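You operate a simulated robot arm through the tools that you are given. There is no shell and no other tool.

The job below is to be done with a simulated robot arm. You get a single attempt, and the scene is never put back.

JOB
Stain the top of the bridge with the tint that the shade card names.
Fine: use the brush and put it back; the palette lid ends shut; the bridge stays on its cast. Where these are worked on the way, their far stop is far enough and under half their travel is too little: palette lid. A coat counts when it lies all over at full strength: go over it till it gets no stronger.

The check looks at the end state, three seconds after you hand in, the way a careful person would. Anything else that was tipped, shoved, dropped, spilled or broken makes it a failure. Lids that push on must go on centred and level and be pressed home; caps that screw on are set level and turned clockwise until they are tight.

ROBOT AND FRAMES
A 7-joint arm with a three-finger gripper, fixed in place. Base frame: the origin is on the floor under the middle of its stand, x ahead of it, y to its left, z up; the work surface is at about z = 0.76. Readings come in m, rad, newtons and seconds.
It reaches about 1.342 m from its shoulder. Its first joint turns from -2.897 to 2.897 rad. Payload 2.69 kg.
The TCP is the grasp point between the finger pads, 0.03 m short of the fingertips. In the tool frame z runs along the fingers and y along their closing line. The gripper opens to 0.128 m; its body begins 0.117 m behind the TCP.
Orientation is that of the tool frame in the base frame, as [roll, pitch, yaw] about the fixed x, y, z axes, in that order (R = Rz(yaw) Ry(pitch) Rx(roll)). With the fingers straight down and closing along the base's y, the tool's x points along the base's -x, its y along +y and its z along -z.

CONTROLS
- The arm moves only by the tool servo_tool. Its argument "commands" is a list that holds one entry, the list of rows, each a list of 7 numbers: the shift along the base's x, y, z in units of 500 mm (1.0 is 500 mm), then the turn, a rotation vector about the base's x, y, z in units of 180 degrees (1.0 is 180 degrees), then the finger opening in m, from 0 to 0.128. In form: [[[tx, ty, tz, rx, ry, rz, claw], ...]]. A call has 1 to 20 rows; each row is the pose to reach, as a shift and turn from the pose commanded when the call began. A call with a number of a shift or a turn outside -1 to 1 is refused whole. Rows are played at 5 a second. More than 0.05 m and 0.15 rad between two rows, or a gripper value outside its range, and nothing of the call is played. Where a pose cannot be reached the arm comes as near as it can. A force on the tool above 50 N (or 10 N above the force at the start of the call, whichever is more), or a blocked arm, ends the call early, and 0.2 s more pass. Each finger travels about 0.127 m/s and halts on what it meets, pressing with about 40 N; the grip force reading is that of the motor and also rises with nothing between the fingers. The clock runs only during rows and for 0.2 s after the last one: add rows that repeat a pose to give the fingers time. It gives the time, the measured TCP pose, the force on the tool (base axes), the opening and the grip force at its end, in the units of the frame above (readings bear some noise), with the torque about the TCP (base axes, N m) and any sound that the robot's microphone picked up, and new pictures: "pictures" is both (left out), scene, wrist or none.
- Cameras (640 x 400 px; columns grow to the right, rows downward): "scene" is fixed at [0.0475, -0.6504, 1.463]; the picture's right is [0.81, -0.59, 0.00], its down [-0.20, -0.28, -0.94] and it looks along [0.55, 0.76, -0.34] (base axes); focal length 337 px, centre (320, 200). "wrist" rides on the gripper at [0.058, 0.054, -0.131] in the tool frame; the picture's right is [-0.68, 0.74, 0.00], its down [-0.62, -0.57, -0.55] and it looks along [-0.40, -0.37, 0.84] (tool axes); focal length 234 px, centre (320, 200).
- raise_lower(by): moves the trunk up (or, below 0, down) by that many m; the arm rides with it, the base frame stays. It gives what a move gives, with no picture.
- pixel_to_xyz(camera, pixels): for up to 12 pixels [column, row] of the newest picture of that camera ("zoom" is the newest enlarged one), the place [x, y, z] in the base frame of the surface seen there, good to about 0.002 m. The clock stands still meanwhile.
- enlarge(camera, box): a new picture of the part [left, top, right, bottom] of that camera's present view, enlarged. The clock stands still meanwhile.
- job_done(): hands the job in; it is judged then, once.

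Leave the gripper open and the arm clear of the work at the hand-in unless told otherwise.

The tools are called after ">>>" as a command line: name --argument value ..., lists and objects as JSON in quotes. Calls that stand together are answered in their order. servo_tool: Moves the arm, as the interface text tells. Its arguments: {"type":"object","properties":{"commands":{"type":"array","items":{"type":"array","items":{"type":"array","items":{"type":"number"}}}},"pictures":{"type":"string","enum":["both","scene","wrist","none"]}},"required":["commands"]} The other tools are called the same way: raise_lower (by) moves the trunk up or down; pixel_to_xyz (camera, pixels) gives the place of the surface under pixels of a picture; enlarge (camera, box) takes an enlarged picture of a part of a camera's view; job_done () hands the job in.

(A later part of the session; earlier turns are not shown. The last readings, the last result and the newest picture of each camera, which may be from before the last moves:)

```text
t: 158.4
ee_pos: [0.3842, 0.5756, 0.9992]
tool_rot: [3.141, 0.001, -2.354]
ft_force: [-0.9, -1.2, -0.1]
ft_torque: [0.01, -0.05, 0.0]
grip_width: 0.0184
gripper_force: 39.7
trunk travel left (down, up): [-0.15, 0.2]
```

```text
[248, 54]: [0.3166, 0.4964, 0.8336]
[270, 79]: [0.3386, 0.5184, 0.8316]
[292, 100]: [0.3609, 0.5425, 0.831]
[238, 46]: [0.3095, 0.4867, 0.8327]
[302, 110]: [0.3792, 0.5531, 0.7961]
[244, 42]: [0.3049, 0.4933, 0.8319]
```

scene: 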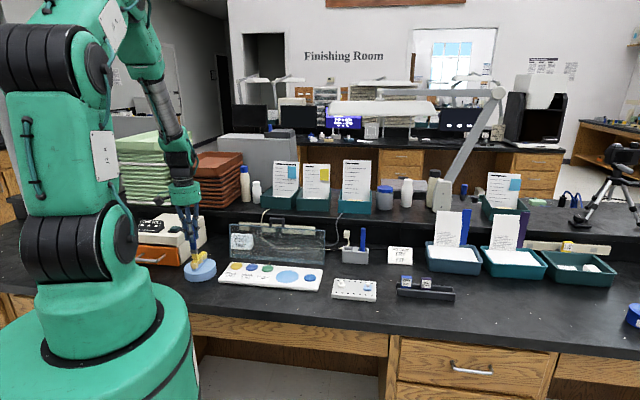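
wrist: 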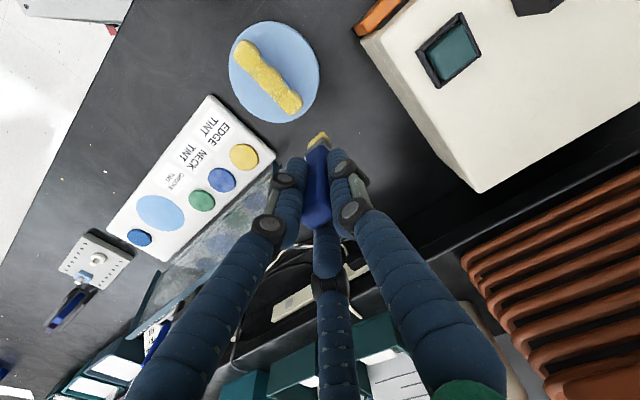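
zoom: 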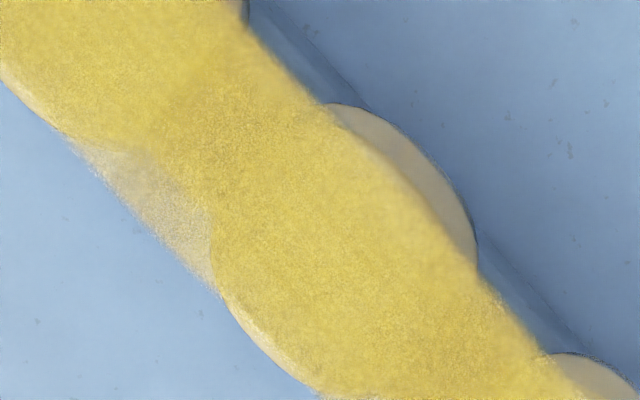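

The remaining pale bits are the right edge of the two gaps and thin strips at the two ends. The brush did not quite touch there, because the rims are rounded. I'll stroke the two gaps again slightly lower (z 0.9328), moving only sideways so nothing catches.

>>> servo_tool --commands '[[[-0.05, -0.06, -0.04, 0, 0, 0, 0.0], [-0.08, -0.105, -0.07, 0, 0, 0, 0.0], [-0.1061, -0.1465, -0.1, 0, 0, 0, 0.0], [-0.1061, -0.1465, -0.1366, 0, 0, 0, 0.0], [-0.1061, -0.1465, -0.1378, 0, 0, 0, 0.0], [-0.1132, -0.1394, -0.1378, 0, 0, 0, 0.0], [-0.099, -0.1536, -0.1378, 0, 0, 0, 0.0], [-0.1132, -0.1394, -0.1378, 0, 0, 0, 0.0], [-0.099, -0.1536, -0.1378, 0, 0, 0, 0.0], [-0.1132, -0.1394, -0.1378, 0, 0, 0, 0.0], [-0.1061, -0.1465, -0.12, 0, 0, 0, 0.0], [-0.0594, -0.0998, -0.12, 0, 0, 0, 0.0], [-0.0594, -0.0998, -0.1366, 0, 0, 0, 0.0], [-0.0594, -0.0998, -0.1378, 0, 0, 0, 0.0], [-0.0665, -0.0927, -0.1378, 0, 0, 0, 0.0], [-0.0523, -0.1069, -0.1378, 0, 0, 0, 0.0], [-0.0665, -0.0927, -0.1378, 0, 0, 0, 0.0], [-0.0523, -0.1069, -0.1378, 0, 0, 0, 0.0], [-0.0665, -0.0927, -0.1378, 0, 0, 0, 0.0], [-0.0594, -0.0998, -0.1378, 0, 0, 0, 0.0]]]' --pictures "none"

>>> servo_tool --commands '[[[0, 0, 0.02, 0, 0, 0, 0.0], [0.02, 0.035, 0.07, 0, 0, 0, 0.0], [0.04, 0.07, 0.11, 0, 0, 0, 0.0], [0.0594, 0.0998, 0.1378, 0, 0, 0, 0.0], [0.0594, 0.0998, 0.1378, 0, 0, 0, 0.0]]]' --pictures "wrist"

>>> enlarge --camera "wrist" --box '[226, 10, 322, 120]'

>>> enlarge --camera "scene" --box '[175, 250, 223, 280]'

```text
t: 162.6
ee_pos: [0.3537, 0.5264, 0.9342]
tool_rot: [-3.141, 0.003, -2.355]
ft_force: [-1.4, 2.3, 9.9]
ft_torque: [0.25, 0.13, 0.01]
grip_width: 0.0184
gripper_force: 40.0
trunk travel left (down, up): [-0.15, 0.2]
```

```text
t: 163.8
ee_pos: [0.3856, 0.5777, 1.0037]
tool_rot: [3.141, -0.001, -2.355]
ft_force: [0.5, -0.2, 0.2]
ft_torque: [0.0, 0.0, -0.01]
grip_width: 0.0183
gripper_force: 40.3
trunk travel left (down, up): [-0.15, 0.2]
```

wrist: 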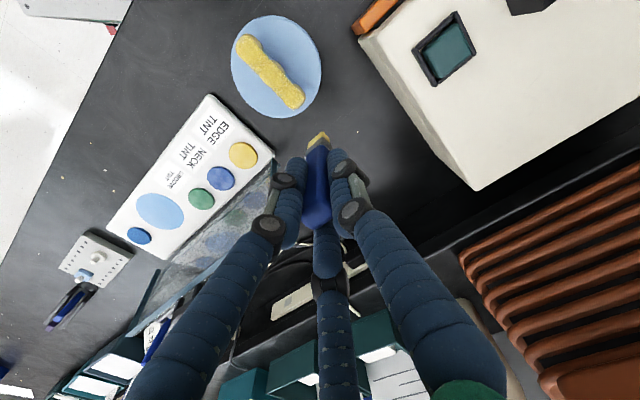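

```text
3.64 times, centred on (274, 65) of wrist
```

zoom: 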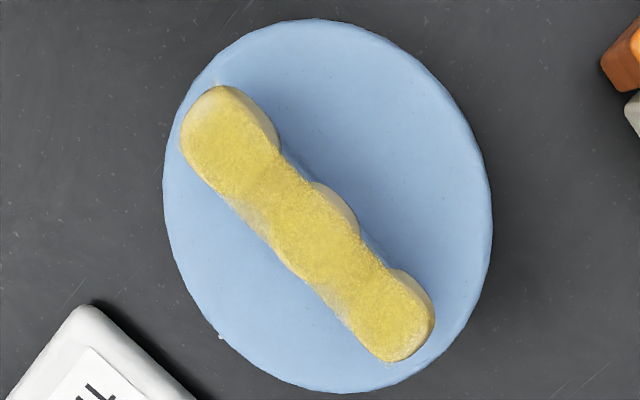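

```text
13.33 times, centred on (199, 265) of scene
```

zoom: 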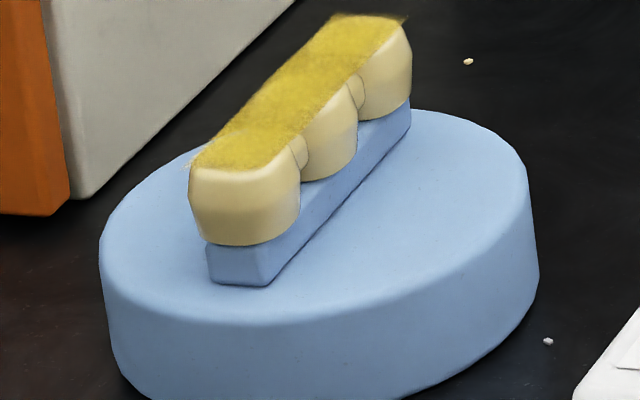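

>>> enlarge --camera "wrist" --box '[232, 28, 280, 62]'

>>> enlarge --camera "wrist" --box '[260, 78, 316, 116]'

>>> enlarge --camera "wrist" --box '[242, 50, 298, 88]'

>>> pixel_to_xyz --camera "wrist" --pixels '[[249, 47], [272, 74], [294, 97], [239, 40], [304, 104], [245, 36], [262, 74], [284, 96], [280, 60]]'

```text
11.76 times, centred on (256, 45) of wrist
```

zoom: 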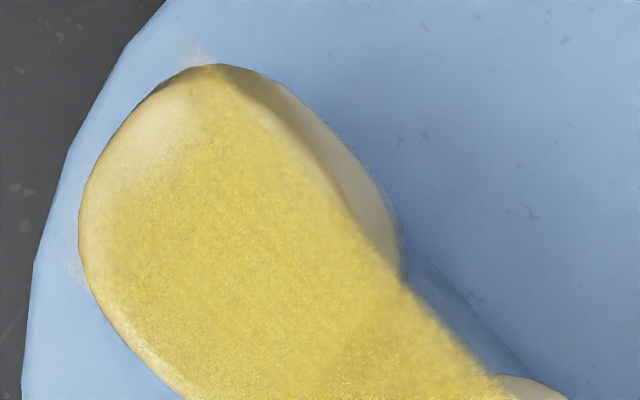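

```text
10.53 times, centred on (288, 97) of wrist
```

zoom: 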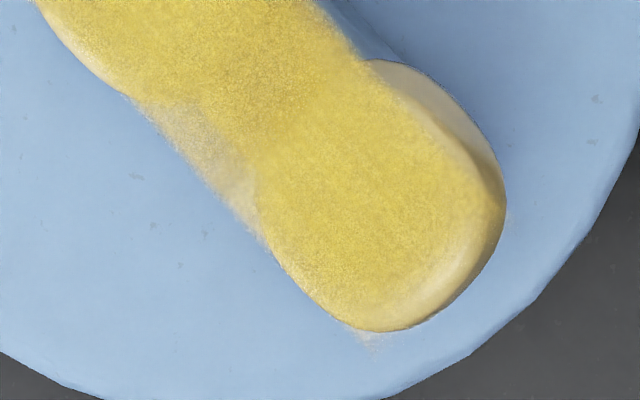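

```text
10.53 times, centred on (270, 69) of wrist
```

zoom: 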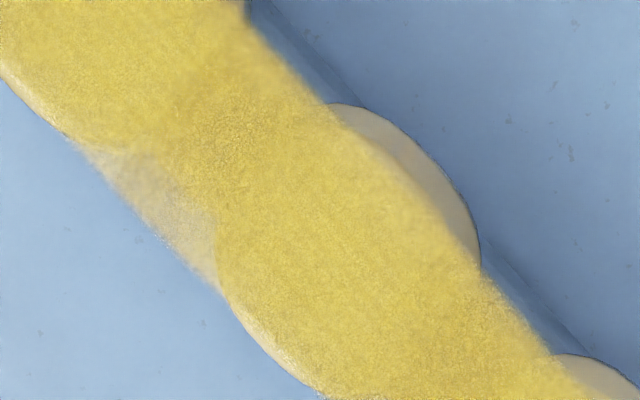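

```text
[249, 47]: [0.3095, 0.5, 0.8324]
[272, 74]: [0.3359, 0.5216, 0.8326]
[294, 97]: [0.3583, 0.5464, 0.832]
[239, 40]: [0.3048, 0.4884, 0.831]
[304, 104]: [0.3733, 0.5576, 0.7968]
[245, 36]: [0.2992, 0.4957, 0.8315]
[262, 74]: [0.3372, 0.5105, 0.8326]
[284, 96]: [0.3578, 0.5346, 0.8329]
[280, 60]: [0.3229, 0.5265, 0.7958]
```

The gaps look saturated; they only seem pale because the blue cast shows through the film. What remains is the thin front strip of tooth 1 and the back strip of tooth 3. I'll stroke those two ends with slightly firmer contact, sideways only.

>>> servo_tool --commands '[[[-0.055, -0.055, -0.04, 0, 0, 0, 0.0], [-0.115, -0.118, -0.07, 0, 0, 0, 0.0], [-0.1701, -0.1739, -0.1, 0, 0, 0, 0.0], [-0.1701, -0.1739, -0.1372, 0, 0, 0, 0.0], [-0.1786, -0.1654, -0.1372, 0, 0, 0, 0.0], [-0.1602, -0.1838, -0.1372, 0, 0, 0, 0.0], [-0.1786, -0.1654, -0.1372, 0, 0, 0, 0.0], [-0.1602, -0.1838, -0.1372, 0, 0, 0, 0.0], [-0.1786, -0.1654, -0.1372, 0, 0, 0, 0.0], [-0.1602, -0.1838, -0.1372, 0, 0, 0, 0.0], [-0.1637, -0.1873, -0.1372, 0, 0, 0, 0.0], [-0.1821, -0.169, -0.1372, 0, 0, 0, 0.0], [-0.1637, -0.1873, -0.1372, 0, 0, 0, 0.0], [-0.1821, -0.169, -0.1372, 0, 0, 0, 0.0], [-0.1637, -0.1873, -0.1372, 0, 0, 0, 0.0], [-0.1729, -0.178, -0.1372, 0, 0, 0, 0.0]]]' --pictures "scene"

>>> enlarge --camera "scene" --box '[175, 245, 223, 280]'

```text
t: 167.2
ee_pos: [0.2971, 0.4863, 0.9349]
tool_rot: [-3.142, 0.0, -2.356]
ft_force: [-0.2, 0.0, -1.2]
ft_torque: [0.0, 0.03, 0.0]
grip_width: 0.0182
gripper_force: 39.6
trunk travel left (down, up): [-0.15, 0.2]
```

scene: 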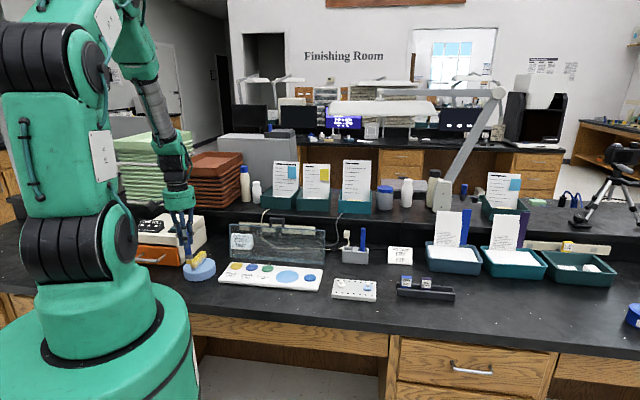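

```text
11.43 times, centred on (199, 262) of scene
```

zoom: 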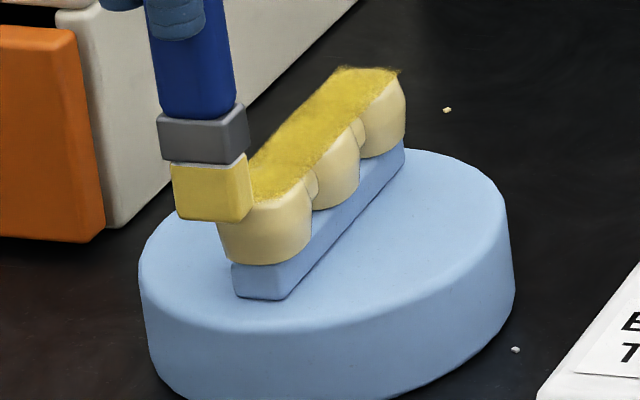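

That lane went just past the tooth's front edge with no contact. I'll lift straight up, shift 8.5 mm back onto the tooth and stroke there, then lift and do tooth 3's back strip.

>>> servo_tool --commands '[[[0, 0, 0.02, 0, 0, 0, 0.0], [0.012, 0.012, 0.02, 0, 0, 0, 0.0], [0.012, 0.012, 0.0002, 0, 0, 0, 0.0], [0.0035, 0.0205, 0.0002, 0, 0, 0, 0.0], [0.0219, 0.0021, 0.0002, 0, 0, 0, 0.0], [0.0035, 0.0205, 0.0002, 0, 0, 0, 0.0], [0.0219, 0.0021, 0.0002, 0, 0, 0, 0.0], [0.0035, 0.0205, 0.0002, 0, 0, 0, 0.0], [0.0219, 0.0021, 0.0002, 0, 0, 0, 0.0], [0.012, 0.012, 0.02, 0, 0, 0, 0.0], [0.055, 0.053, 0.02, 0, 0, 0, 0.0], [0.098, 0.094, 0.02, 0, 0, 0, 0.0], [0.1385, 0.1328, 0.02, 0, 0, 0, 0.0], [0.1385, 0.1328, -0.0006, 0, 0, 0, 0.0], [0.13, 0.1413, -0.0006, 0, 0, 0, 0.0], [0.1484, 0.1229, -0.0006, 0, 0, 0, 0.0], [0.13, 0.1413, -0.0006, 0, 0, 0, 0.0], [0.1484, 0.1229, -0.0006, 0, 0, 0, 0.0], [0.13, 0.1413, -0.0006, 0, 0, 0, 0.0], [0.1385, 0.1328, 0.02, 0, 0, 0, 0.0]]]' --pictures "none"

>>> servo_tool --commands '[[[0.01, 0.012, 0.04, 0, 0, 0, 0.0], [0.02, 0.025, 0.08, 0, 0, 0, 0.0], [0.0344, 0.0452, 0.1172, 0, 0, 0, 0.0], [0.0344, 0.0452, 0.1172, 0, 0, 0, 0.0]]]' --pictures "both"

>>> enlarge --camera "wrist" --box '[226, 10, 322, 120]'

>>> enlarge --camera "scene" --box '[175, 250, 223, 280]'

```text
t: 171.4
ee_pos: [0.3653, 0.5529, 0.942]
tool_rot: [-3.141, -0.002, -2.353]
ft_force: [0.0, -0.2, -0.8]
ft_torque: [-0.07, 0.01, 0.02]
grip_width: 0.0182
gripper_force: 39.9
trunk travel left (down, up): [-0.15, 0.2]
```

```text
t: 172.4
ee_pos: [0.3846, 0.5772, 1.0011]
tool_rot: [-3.141, -0.002, -2.355]
ft_force: [-0.6, -0.5, -0.6]
ft_torque: [0.02, -0.02, 0.03]
grip_width: 0.0182
gripper_force: 39.8
trunk travel left (down, up): [-0.15, 0.2]
```

scene: 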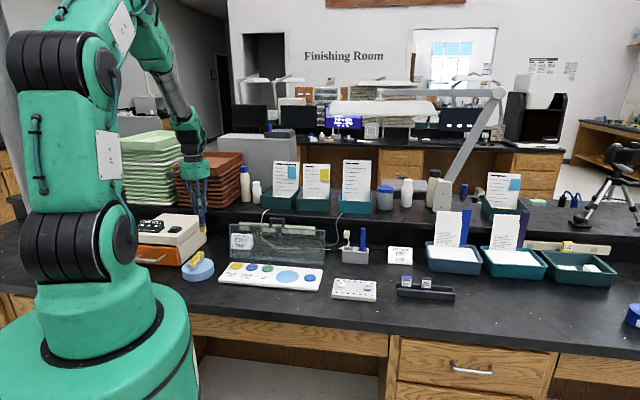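
wrist: 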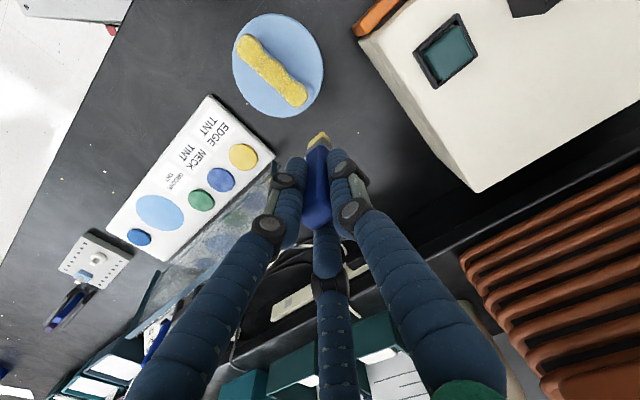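

```text
3.64 times, centred on (274, 65) of wrist
```

zoom: 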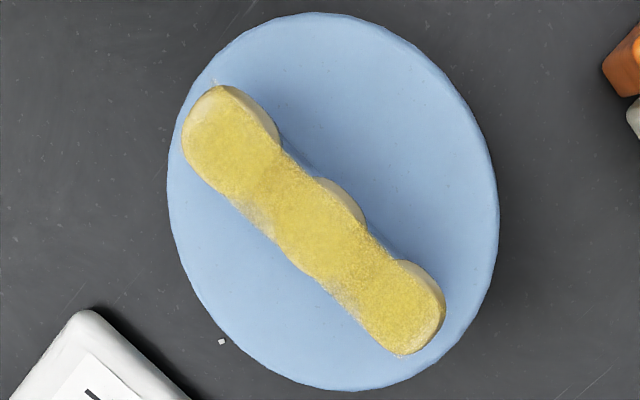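

```text
13.33 times, centred on (199, 265) of scene
```

zoom: 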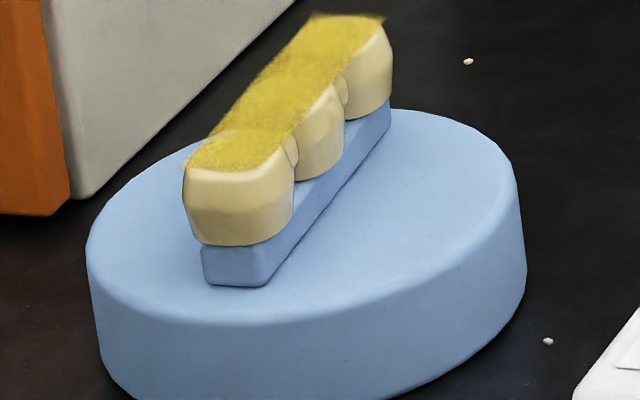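

>>> enlarge --camera "wrist" --box '[232, 28, 280, 62]'

>>> enlarge --camera "wrist" --box '[264, 78, 320, 116]'

>>> enlarge --camera "scene" --box '[186, 248, 210, 264]'

>>> pixel_to_xyz --camera "wrist" --pixels '[[249, 47], [273, 74], [296, 97], [241, 38], [303, 106]]'

```text
11.76 times, centred on (256, 45) of wrist
```

zoom: 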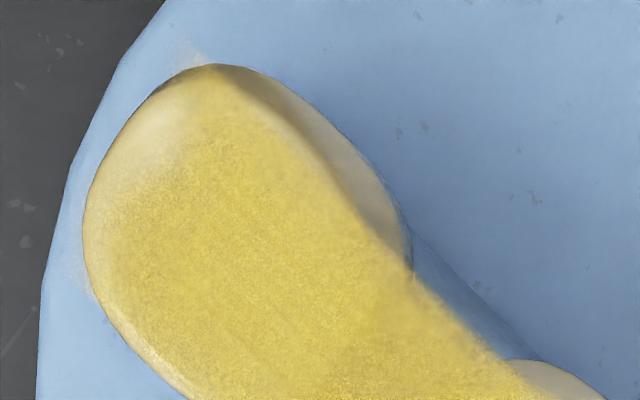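

```text
10.53 times, centred on (292, 97) of wrist
```

zoom: 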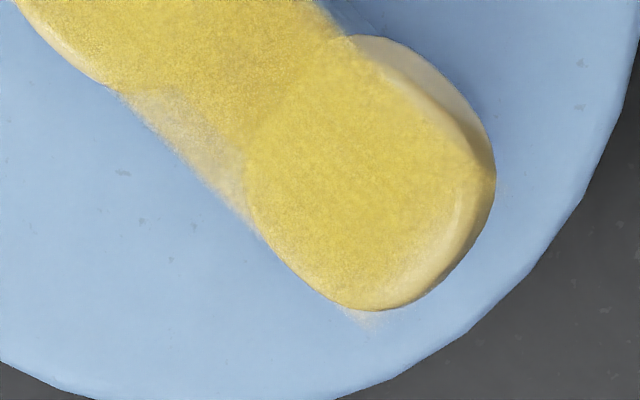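

```text
16.00 times, centred on (198, 256) of scene
```

zoom: 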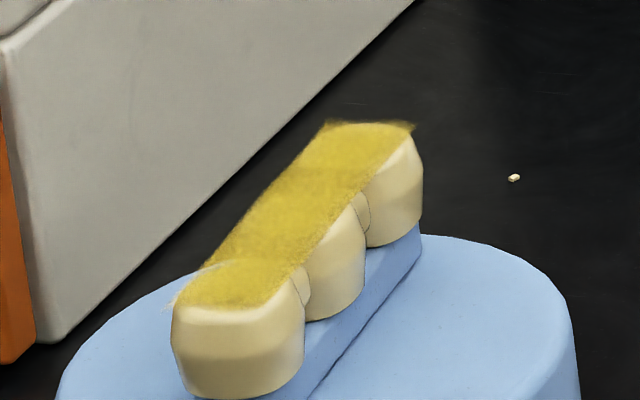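

```text
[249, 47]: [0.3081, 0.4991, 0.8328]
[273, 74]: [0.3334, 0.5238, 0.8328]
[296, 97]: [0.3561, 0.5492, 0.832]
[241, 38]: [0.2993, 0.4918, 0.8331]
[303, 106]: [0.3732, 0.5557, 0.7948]
```

The pale rims at both ends have not changed over three rounds and have fuzzy borders, so they look like the coat's natural edge. To be sure the whole coat is at full strength I'll go over tooth 2 and tooth 3 once more and compare.

>>> servo_tool --commands '[[[-0.05, -0.05, -0.04, 0, 0, 0, 0.0], [-0.1017, -0.1027, -0.08, 0, 0, 0, 0.0], [-0.1095, -0.1119, -0.12, 0, 0, 0, 0.0], [-0.1095, -0.1119, -0.1366, 0, 0, 0, 0.0], [-0.1187, -0.1027, -0.1366, 0, 0, 0, 0.0], [-0.1003, -0.1211, -0.1366, 0, 0, 0, 0.0], [-0.1187, -0.1027, -0.1366, 0, 0, 0, 0.0], [-0.1003, -0.1211, -0.1366, 0, 0, 0, 0.0], [-0.0946, -0.1154, -0.1366, 0, 0, 0, 0.0], [-0.113, -0.097, -0.1366, 0, 0, 0, 0.0], [-0.0946, -0.1154, -0.1366, 0, 0, 0, 0.0], [-0.113, -0.097, -0.1366, 0, 0, 0, 0.0], [-0.1074, -0.0914, -0.1366, 0, 0, 0, 0.0], [-0.089, -0.1098, -0.1366, 0, 0, 0, 0.0], [-0.1074, -0.0914, -0.1366, 0, 0, 0, 0.0], [-0.089, -0.1098, -0.1366, 0, 0, 0, 0.0], [-0.0833, -0.1041, -0.1366, 0, 0, 0, 0.0], [-0.1017, -0.0857, -0.1366, 0, 0, 0, 0.0], [-0.0833, -0.1041, -0.1366, 0, 0, 0, 0.0], [-0.0925, -0.0949, -0.12, 0, 0, 0, 0.0]]]' --pictures "scene"

>>> enlarge --camera "scene" --box '[175, 245, 223, 280]'

```text
t: 176.6
ee_pos: [0.3403, 0.5294, 0.9425]
tool_rot: [3.14, 0.0, -2.355]
ft_force: [-0.6, -0.1, -0.5]
ft_torque: [0.01, -0.01, 0.01]
grip_width: 0.0184
gripper_force: 39.8
trunk travel left (down, up): [-0.15, 0.2]
```

scene: 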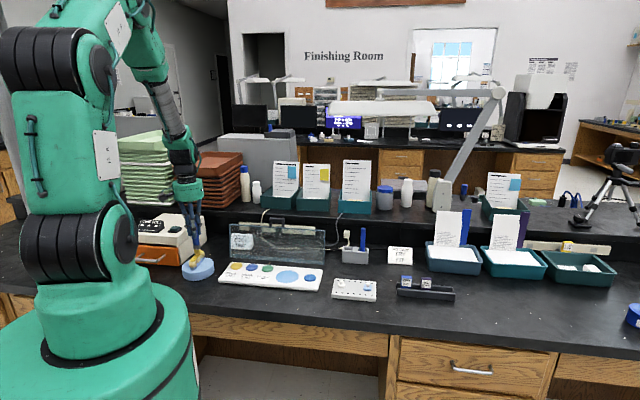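

```text
11.43 times, centred on (199, 262) of scene
```

zoom: 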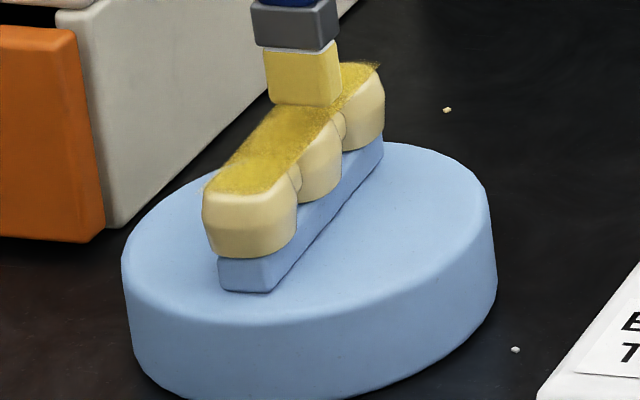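

The cast did not drift. Next, tooth 3 in the same way.

>>> servo_tool --commands '[[[0.0274, 0.0318, 0, 0, 0, 0, 0.0], [0.0274, 0.0318, -0.017, 0, 0, 0, 0.0], [0.0182, 0.041, -0.017, 0, 0, 0, 0.0], [0.0366, 0.0226, -0.017, 0, 0, 0, 0.0], [0.0182, 0.041, -0.017, 0, 0, 0, 0.0], [0.0366, 0.0226, -0.017, 0, 0, 0, 0.0], [0.0423, 0.0283, -0.017, 0, 0, 0, 0.0], [0.0239, 0.0467, -0.017, 0, 0, 0, 0.0], [0.0423, 0.0283, -0.017, 0, 0, 0, 0.0], [0.0479, 0.0339, -0.017, 0, 0, 0, 0.0], [0.0295, 0.0523, -0.017, 0, 0, 0, 0.0], [0.0479, 0.0339, -0.017, 0, 0, 0, 0.0], [0.0536, 0.0396, -0.017, 0, 0, 0, 0.0], [0.0352, 0.058, -0.017, 0, 0, 0, 0.0], [0.0536, 0.0396, -0.017, 0, 0, 0, 0.0], [0.0592, 0.0452, -0.017, 0, 0, 0, 0.0], [0.0409, 0.0636, -0.017, 0, 0, 0, 0.0], [0.0592, 0.0452, -0.017, 0, 0, 0, 0.0], [0.055, 0.055, 0, 0, 0, 0, 0.0], [0.08, 0.08, 0.06, 0, 0, 0, 0.0]]]' --pictures "none"

>>> servo_tool --commands '[[[0.006, 0.007, 0.03, 0, 0, 0, 0.0], [0.0125, 0.0149, 0.06, 0, 0, 0, 0.0], [0.0125, 0.0149, 0.06, 0, 0, 0, 0.0]]]' --pictures "both"

>>> enlarge --camera "wrist" --box '[226, 10, 322, 120]'

>>> enlarge --camera "scene" --box '[175, 250, 223, 280]'

```text
t: 180.8
ee_pos: [0.3774, 0.5698, 0.9706]
tool_rot: [3.142, -0.003, -2.354]
ft_force: [-1.1, 0.0, -0.5]
ft_torque: [0.01, -0.01, 0.02]
grip_width: 0.0187
gripper_force: 40.8
trunk travel left (down, up): [-0.15, 0.2]
```

```text
t: 181.6
ee_pos: [0.3859, 0.5772, 1.0024]
tool_rot: [-3.141, -0.001, -2.356]
ft_force: [-0.5, 0.1, -0.1]
ft_torque: [-0.02, 0.0, 0.01]
grip_width: 0.0184
gripper_force: 40.3
trunk travel left (down, up): [-0.15, 0.2]
```

scene: 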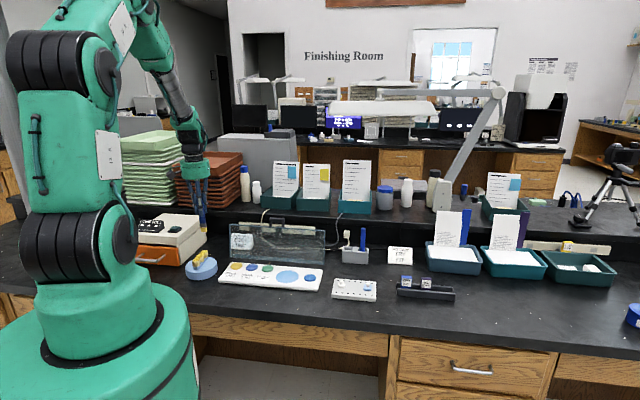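
wrist: 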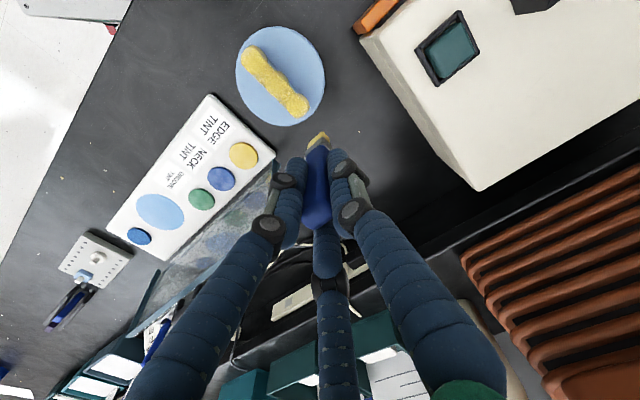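

```text
3.64 times, centred on (274, 65) of wrist
```

zoom: 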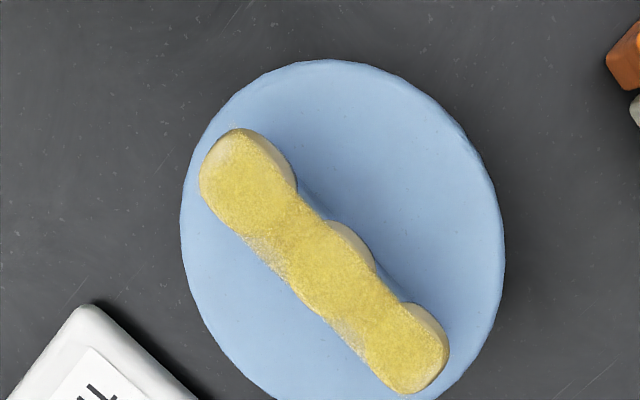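

```text
13.33 times, centred on (199, 265) of scene
```

zoom: 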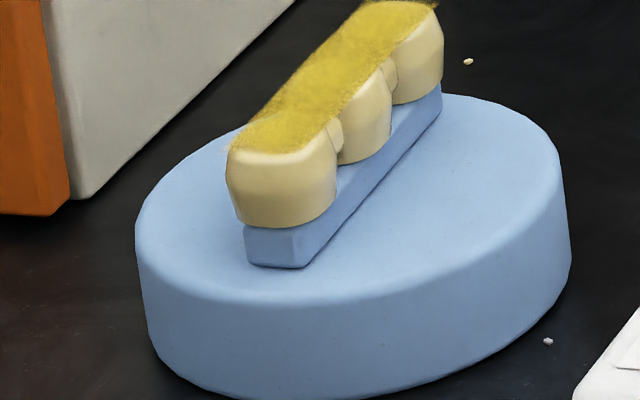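

The coat on the tops has stopped changing, but the right-hand (+u) edge of both gaps and the very ends are still thin. The left edges are solid there, so this needs fixing: the brush must reach further right. I'll measure again.

>>> pixel_to_xyz --camera "wrist" --pixels '[[253, 58], [278, 83], [300, 105], [243, 50], [264, 84], [286, 108], [283, 70]]'

>>> enlarge --camera "wrist" --box '[236, 40, 292, 78]'

>>> enlarge --camera "wrist" --box '[260, 74, 324, 120]'

```text
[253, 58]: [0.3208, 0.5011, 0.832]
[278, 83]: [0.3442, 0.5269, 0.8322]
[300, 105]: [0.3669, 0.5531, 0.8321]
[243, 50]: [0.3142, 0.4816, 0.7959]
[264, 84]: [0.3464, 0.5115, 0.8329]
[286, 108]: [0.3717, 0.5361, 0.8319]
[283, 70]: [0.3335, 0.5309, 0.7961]
```

```text
10.53 times, centred on (264, 59) of wrist
```

zoom: 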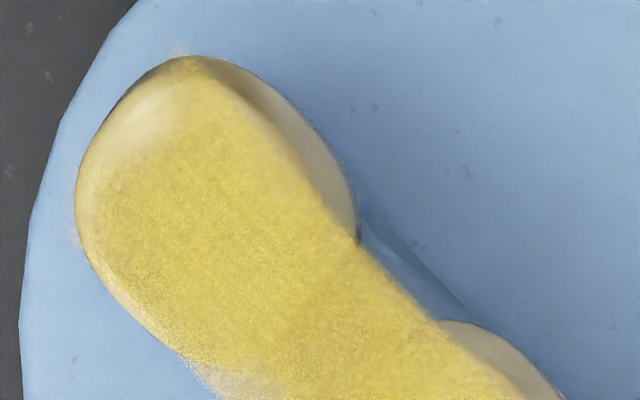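

```text
8.70 times, centred on (292, 97) of wrist
```

zoom: 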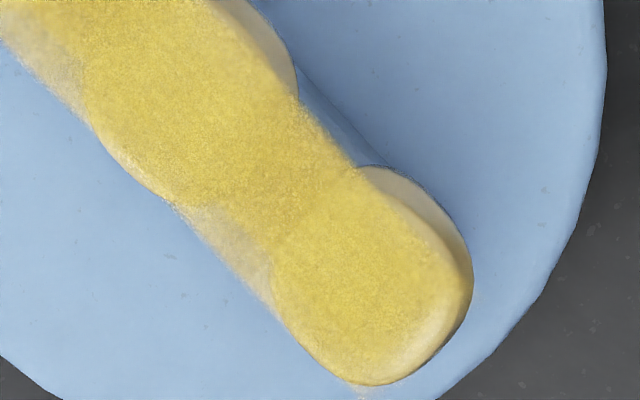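

I'll stroke both gaps again with the brush shifted further to the right edge (4 to 15 mm right of the centre line).

>>> servo_tool --commands '[[[-0.045, -0.07, -0.05, 0, 0, 0, 0.0], [-0.0877, -0.1367, -0.09, 0, 0, 0, 0.0], [-0.0877, -0.1367, -0.13, 0, 0, 0, 0.0], [-0.0877, -0.1367, -0.1378, 0, 0, 0, 0.0], [-0.0955, -0.1289, -0.1378, 0, 0, 0, 0.0], [-0.0799, -0.1445, -0.1378, 0, 0, 0, 0.0], [-0.0955, -0.1289, -0.1378, 0, 0, 0, 0.0], [-0.0799, -0.1445, -0.1378, 0, 0, 0, 0.0], [-0.0955, -0.1289, -0.1378, 0, 0, 0, 0.0], [-0.0877, -0.1367, -0.12, 0, 0, 0, 0.0], [-0.041, -0.09, -0.12, 0, 0, 0, 0.0], [-0.041, -0.09, -0.1378, 0, 0, 0, 0.0], [-0.0488, -0.0822, -0.1378, 0, 0, 0, 0.0], [-0.0332, -0.0978, -0.1378, 0, 0, 0, 0.0], [-0.0488, -0.0822, -0.1378, 0, 0, 0, 0.0], [-0.0332, -0.0978, -0.1378, 0, 0, 0, 0.0], [-0.0488, -0.0822, -0.1378, 0, 0, 0, 0.0], [-0.041, -0.09, -0.12, 0, 0, 0, 0.0], [-0.02, -0.045, -0.06, 0, 0, 0, 0.0], [0, 0, 0, 0, 0, 0, 0.0]]]' --pictures "wrist"

>>> enlarge --camera "wrist" --box '[226, 10, 322, 120]'

>>> enlarge --camera "scene" --box '[175, 250, 223, 280]'

```text
t: 185.8
ee_pos: [0.384, 0.5777, 1.0009]
tool_rot: [3.141, -0.002, -2.354]
ft_force: [0.7, 0.0, -0.9]
ft_torque: [0.03, -0.01, 0.01]
grip_width: 0.0184
gripper_force: 39.9
trunk travel left (down, up): [-0.15, 0.2]
```

wrist: 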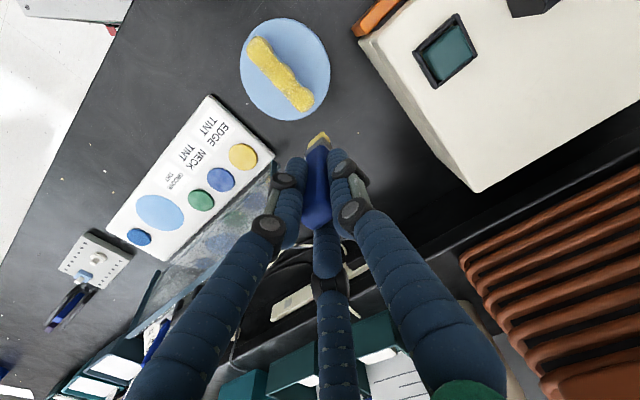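

```text
3.64 times, centred on (274, 65) of wrist
```

zoom: 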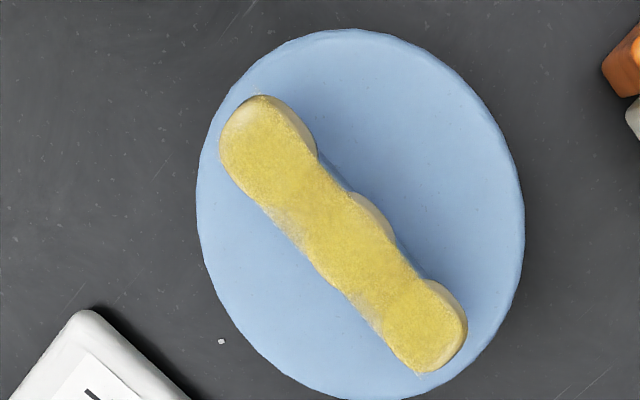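

```text
13.33 times, centred on (199, 265) of scene
```

zoom: 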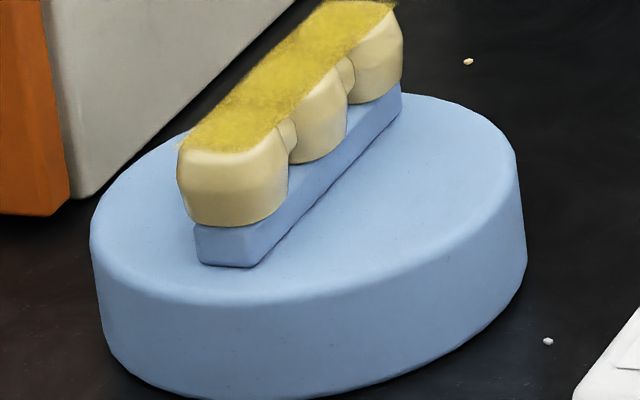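

>>> enlarge --camera "wrist" --box '[238, 30, 294, 68]'

>>> enlarge --camera "wrist" --box '[256, 56, 312, 94]'

>>> enlarge --camera "wrist" --box '[272, 78, 328, 116]'

```text
10.53 times, centred on (266, 49) of wrist
```

zoom: 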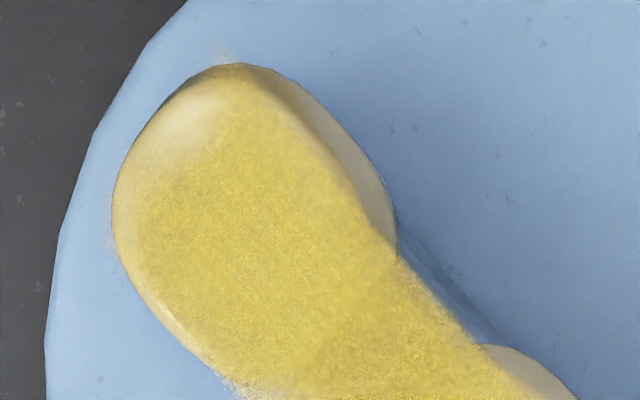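

```text
10.53 times, centred on (284, 75) of wrist
```

zoom: 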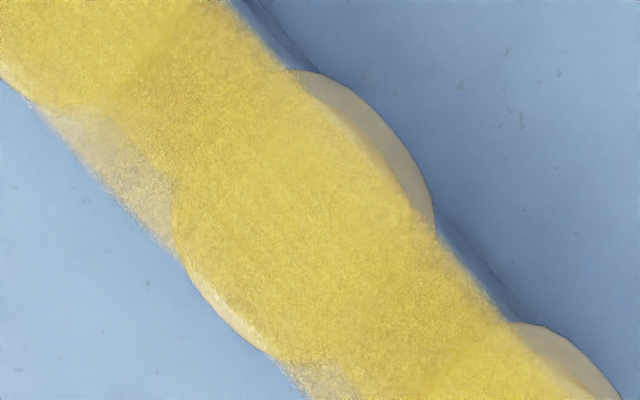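

```text
10.53 times, centred on (300, 97) of wrist
```

zoom: 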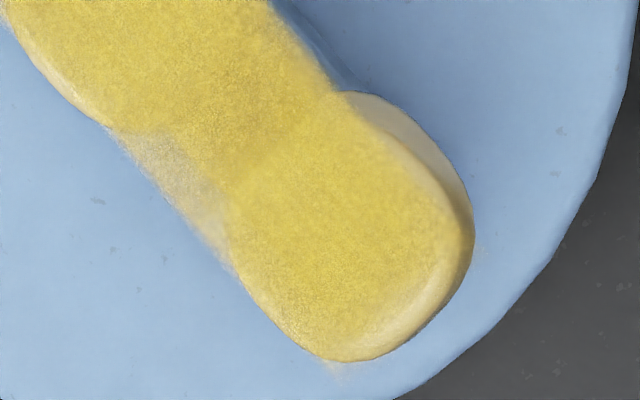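

The cast simply followed the brush sideways in that call, so nothing slid and nothing was coated: I pressed too hard. I'll measure, and redo the gap edges with lighter contact (z 0.9334).

>>> pixel_to_xyz --camera "wrist" --pixels '[[259, 49], [282, 77], [303, 99], [270, 77], [291, 100]]'

>>> enlarge --camera "scene" --box '[175, 245, 223, 275]'

>>> pixel_to_xyz --camera "zoom" --pixels '[[235, 200], [300, 145], [355, 90], [180, 215], [285, 215], [195, 220]]'

```text
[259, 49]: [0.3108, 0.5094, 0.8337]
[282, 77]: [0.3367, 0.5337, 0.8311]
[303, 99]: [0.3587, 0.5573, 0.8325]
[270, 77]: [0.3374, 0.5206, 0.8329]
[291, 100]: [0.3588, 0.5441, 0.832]
```

```text
13.33 times, centred on (199, 260) of scene
```

zoom: 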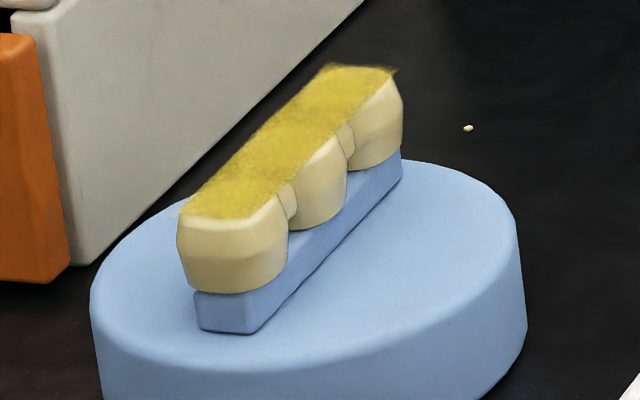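

```text
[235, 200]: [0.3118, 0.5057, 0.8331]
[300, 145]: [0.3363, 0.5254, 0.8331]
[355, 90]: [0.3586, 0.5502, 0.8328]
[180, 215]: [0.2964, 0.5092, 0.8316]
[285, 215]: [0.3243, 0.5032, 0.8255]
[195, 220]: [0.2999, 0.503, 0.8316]
```

>>> servo_tool --commands '[[[-0.055, -0.06, -0.05, 0, 0, 0, 0.0], [-0.1085, -0.1195, -0.09, 0, 0, 0, 0.0], [-0.1085, -0.1195, -0.13, 0, 0, 0, 0.0], [-0.1085, -0.1195, -0.1366, 0, 0, 0, 0.0], [-0.1156, -0.1124, -0.1366, 0, 0, 0, 0.0], [-0.1014, -0.1266, -0.1366, 0, 0, 0, 0.0], [-0.1156, -0.1124, -0.1366, 0, 0, 0, 0.0], [-0.1014, -0.1266, -0.1366, 0, 0, 0, 0.0], [-0.1156, -0.1124, -0.1366, 0, 0, 0, 0.0], [-0.1014, -0.1266, -0.1366, 0, 0, 0, 0.0], [-0.1085, -0.1195, -0.12, 0, 0, 0, 0.0], [-0.0606, -0.0716, -0.12, 0, 0, 0, 0.0], [-0.0606, -0.0716, -0.1366, 0, 0, 0, 0.0], [-0.0677, -0.0645, -0.1366, 0, 0, 0, 0.0], [-0.0535, -0.0787, -0.1366, 0, 0, 0, 0.0], [-0.0677, -0.0645, -0.1366, 0, 0, 0, 0.0], [-0.0535, -0.0787, -0.1366, 0, 0, 0, 0.0], [-0.0677, -0.0645, -0.1366, 0, 0, 0, 0.0], [-0.0535, -0.0787, -0.1366, 0, 0, 0, 0.0], [-0.0606, -0.0716, -0.1366, 0, 0, 0, 0.0]]]' --pictures "none"

>>> servo_tool --commands '[[[0, 0, 0.02, 0, 0, 0, 0.0], [0.02, 0.03, 0.07, 0, 0, 0, 0.0], [0.04, 0.05, 0.11, 0, 0, 0, 0.0], [0.0606, 0.0716, 0.1366, 0, 0, 0, 0.0], [0.0606, 0.0716, 0.1366, 0, 0, 0, 0.0]]]' --pictures "wrist"

>>> enlarge --camera "wrist" --box '[226, 10, 322, 120]'

>>> enlarge --camera "scene" --box '[175, 245, 223, 275]'

```text
t: 190.0
ee_pos: [0.3532, 0.5398, 0.9329]
tool_rot: [-3.141, -0.001, -2.355]
ft_force: [1.1, -0.6, 6.2]
ft_torque: [-0.07, -0.04, -0.02]
grip_width: 0.0182
gripper_force: 39.9
trunk travel left (down, up): [-0.15, 0.2]
```

```text
t: 191.2
ee_pos: [0.3835, 0.5757, 1.0011]
tool_rot: [-3.141, 0.0, -2.354]
ft_force: [0.2, -0.6, -0.1]
ft_torque: [0.01, 0.0, 0.01]
grip_width: 0.0183
gripper_force: 40.5
trunk travel left (down, up): [-0.15, 0.2]
```

wrist: 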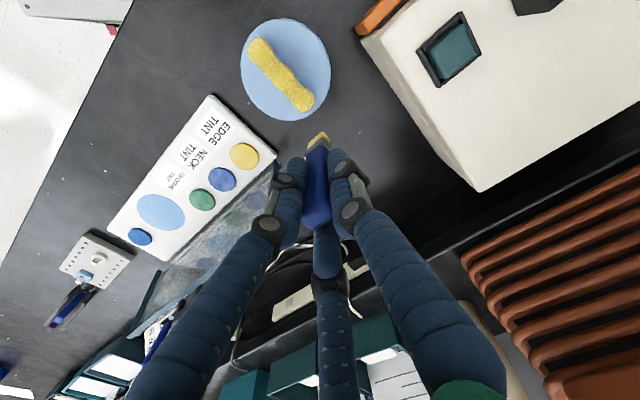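

```text
3.64 times, centred on (274, 65) of wrist
```

zoom: 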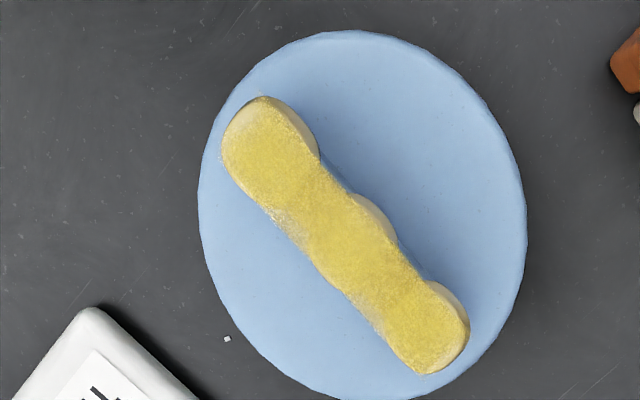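

```text
13.33 times, centred on (199, 260) of scene
```

zoom: 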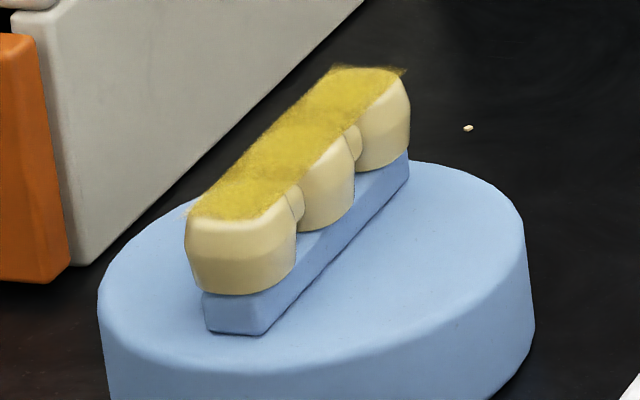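

The pale triangles follow the outlines of the teeth and the connector exactly, so they are just the blue cast showing through the thin film beyond the connectors. The coat itself is even and no longer changes. Now I'll measure and bring the cast back home.

>>> pixel_to_xyz --camera "wrist" --pixels '[[260, 51], [281, 76], [303, 100], [315, 45], [241, 80]]'

>>> enlarge --camera "wrist" --box '[236, 24, 332, 124]'

```text
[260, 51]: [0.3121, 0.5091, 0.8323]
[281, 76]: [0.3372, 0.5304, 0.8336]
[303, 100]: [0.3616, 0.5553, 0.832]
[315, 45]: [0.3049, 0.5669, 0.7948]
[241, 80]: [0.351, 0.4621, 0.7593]
```

```text
4.00 times, centred on (284, 74) of wrist
```

zoom: 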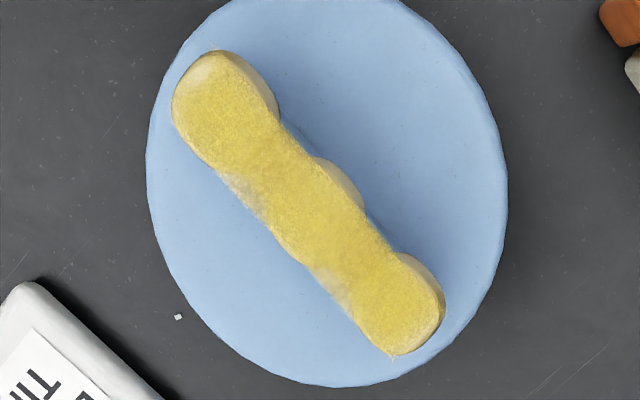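

I'll press on tooth 2 and drag the cast 24 mm frontward and 7 mm right, back to its original spot.

>>> servo_tool --commands '[[[-0.047, -0.044, -0.05, 0, 0, 0, 0.0], [-0.0947, -0.0887, -0.1, 0, 0, 0, 0.0], [-0.0947, -0.0887, -0.134, 0, 0, 0, 0.0], [-0.0947, -0.0887, -0.1384, 0, 0, 0, 0.0], [-0.0947, -0.0887, -0.1384, 0, 0, 0, 0.0], [-0.0987, -0.096, -0.1384, 0, 0, 0, 0.0], [-0.1027, -0.1033, -0.1384, 0, 0, 0, 0.0], [-0.1067, -0.1106, -0.1384, 0, 0, 0, 0.0], [-0.1107, -0.1179, -0.1384, 0, 0, 0, 0.0], [-0.1147, -0.1252, -0.1384, 0, 0, 0, 0.0], [-0.1187, -0.1325, -0.1384, 0, 0, 0, 0.0], [-0.1187, -0.1325, -0.1384, 0, 0, 0, 0.0]]]' --pictures "none"

>>> servo_tool --commands '[[[0, 0, 0.01, 0, 0, 0, 0.0], [0, 0, 0.05, 0, 0, 0, 0.0], [0.04, 0.045, 0.09, 0, 0, 0, 0.0], [0.08, 0.09, 0.12, 0, 0, 0, 0.0], [0.1187, 0.1325, 0.1384, 0, 0, 0, 0.0], [0.1187, 0.1325, 0.1384, 0, 0, 0, 0.0]]]' --pictures "both"

>>> enlarge --camera "scene" --box '[175, 250, 223, 280]'

>>> enlarge --camera "wrist" --box '[216, 10, 312, 110]'

```text
t: 193.8
ee_pos: [0.3229, 0.5094, 0.932]
tool_rot: [3.141, 0.001, -2.354]
ft_force: [2.8, 4.3, 13.5]
ft_torque: [0.43, -0.2, 0.02]
grip_width: 0.0186
gripper_force: 39.8
trunk travel left (down, up): [-0.15, 0.2]
```

```text
t: 195.2
ee_pos: [0.3789, 0.5787, 1.0024]
tool_rot: [-3.141, -0.001, -2.354]
ft_force: [0.4, 0.0, -0.3]
ft_torque: [-0.02, 0.01, 0.0]
grip_width: 0.0185
gripper_force: 40.6
trunk travel left (down, up): [-0.15, 0.2]
```

scene: 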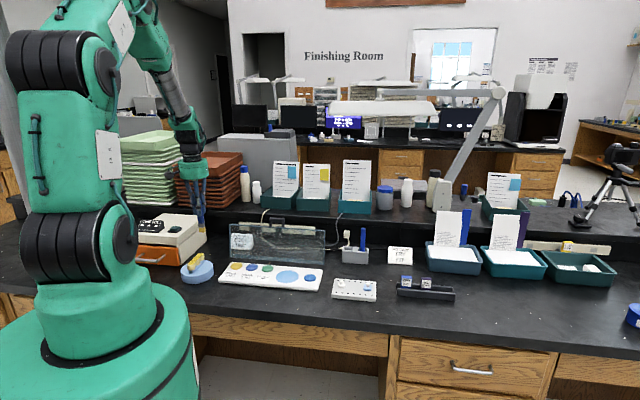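
wrist: 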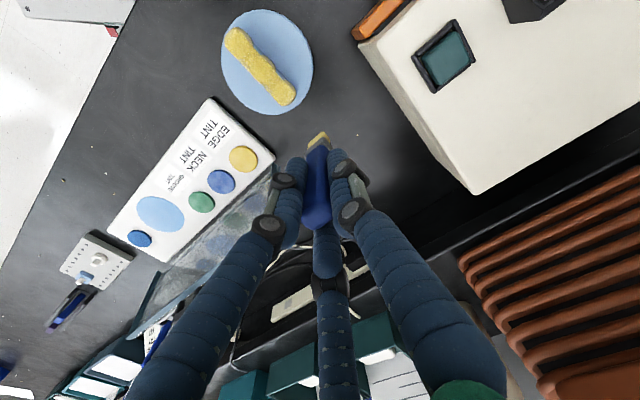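

```text
13.33 times, centred on (199, 265) of scene
```

zoom: 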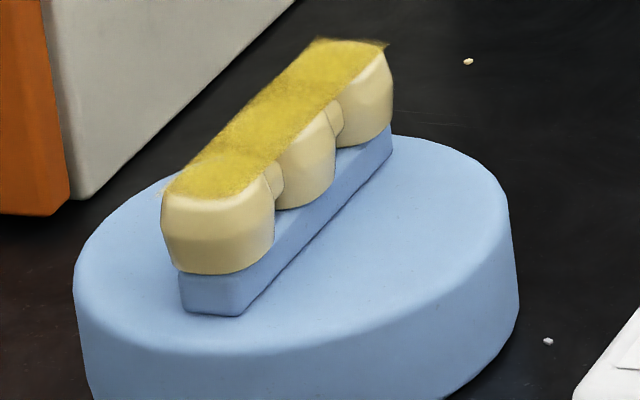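

```text
4.00 times, centred on (264, 60) of wrist
```

zoom: 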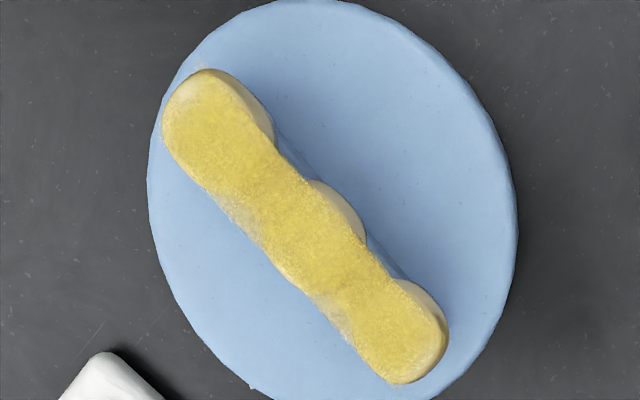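

The cast is back where it was originally, within a couple of millimetres, and the bridge is seated on it with an even yellow coat. Now I'll return the brush: raise to clear the open lid and travel above the holder's left slot.

>>> servo_tool --commands '[[[0, 0, 0.09, 0, 0, 0, 0.0], [0.03, -0.02, 0.17, 0, 0, 0, 0.0], [0.1003, -0.0671, 0.1966, 0, 0, 0, 0.0], [0.1706, -0.1142, 0.1966, 0, 0, 0, 0.0], [0.2409, -0.1613, 0.1966, 0, 0, 0, 0.0], [0.3111, -0.2085, 0.1966, 0, 0, 0, 0.0], [0.3814, -0.2556, 0.1966, 0, 0, 0, 0.0], [0.4517, -0.3027, 0.1966, 0, 0, 0, 0.0], [0.522, -0.3498, 0.1966, 0, 0, 0, 0.0], [0.5923, -0.3969, 0.1966, 0, 0, 0, 0.0], [0.6626, -0.444, 0.1966, 0, 0, 0, 0.0], [0.7328, -0.4912, 0.1966, 0, 0, 0, 0.0], [0.8031, -0.5383, 0.1966, 0, 0, 0, 0.0], [0.8734, -0.5854, 0.1966, 0, 0, 0, 0.0], [0.9437, -0.6325, 0.1966, 0, 0, 0, 0.0], [0.9437, -0.6325, 0.1966, 0, 0, 0, 0.0]]]' --pictures "both"

>>> enlarge --camera "scene" --box '[320, 180, 384, 270]'

>>> enlarge --camera "scene" --box '[187, 250, 211, 270]'

```text
t: 198.6
ee_pos: [0.8581, 0.2589, 1.0963]
tool_rot: [3.138, -0.001, -2.355]
ft_force: [0.8, -0.6, -1.0]
ft_torque: [0.08, 0.06, 0.0]
grip_width: 0.0183
gripper_force: 40.0
trunk travel left (down, up): [-0.15, 0.2]
```

scene: 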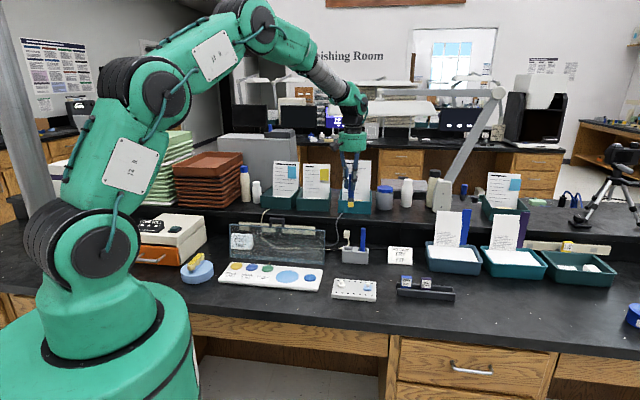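
wrist: 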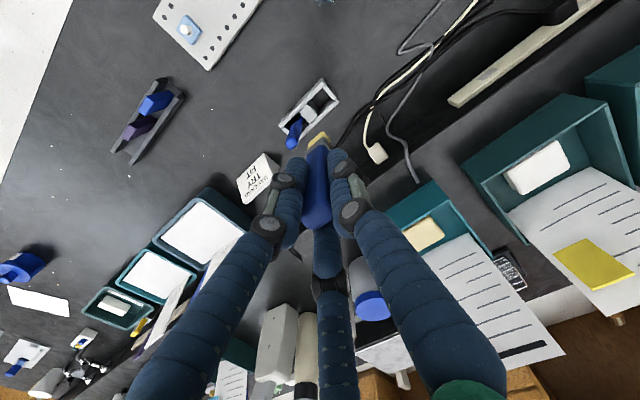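

```text
4.44 times, centred on (352, 225) of scene
```

zoom: 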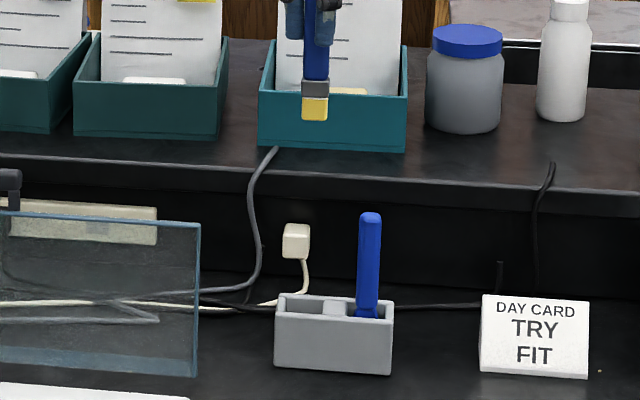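

```text
16.00 times, centred on (199, 260) of scene
```

zoom: 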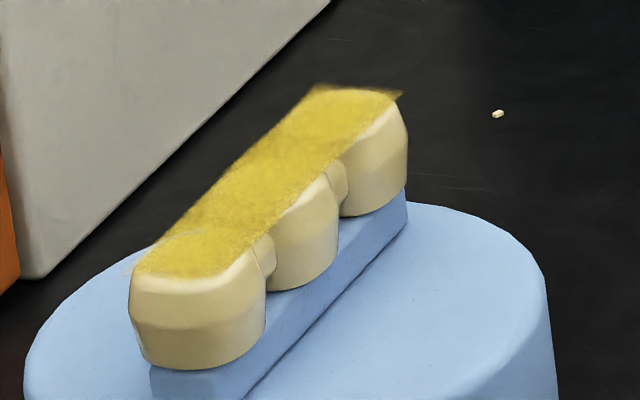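

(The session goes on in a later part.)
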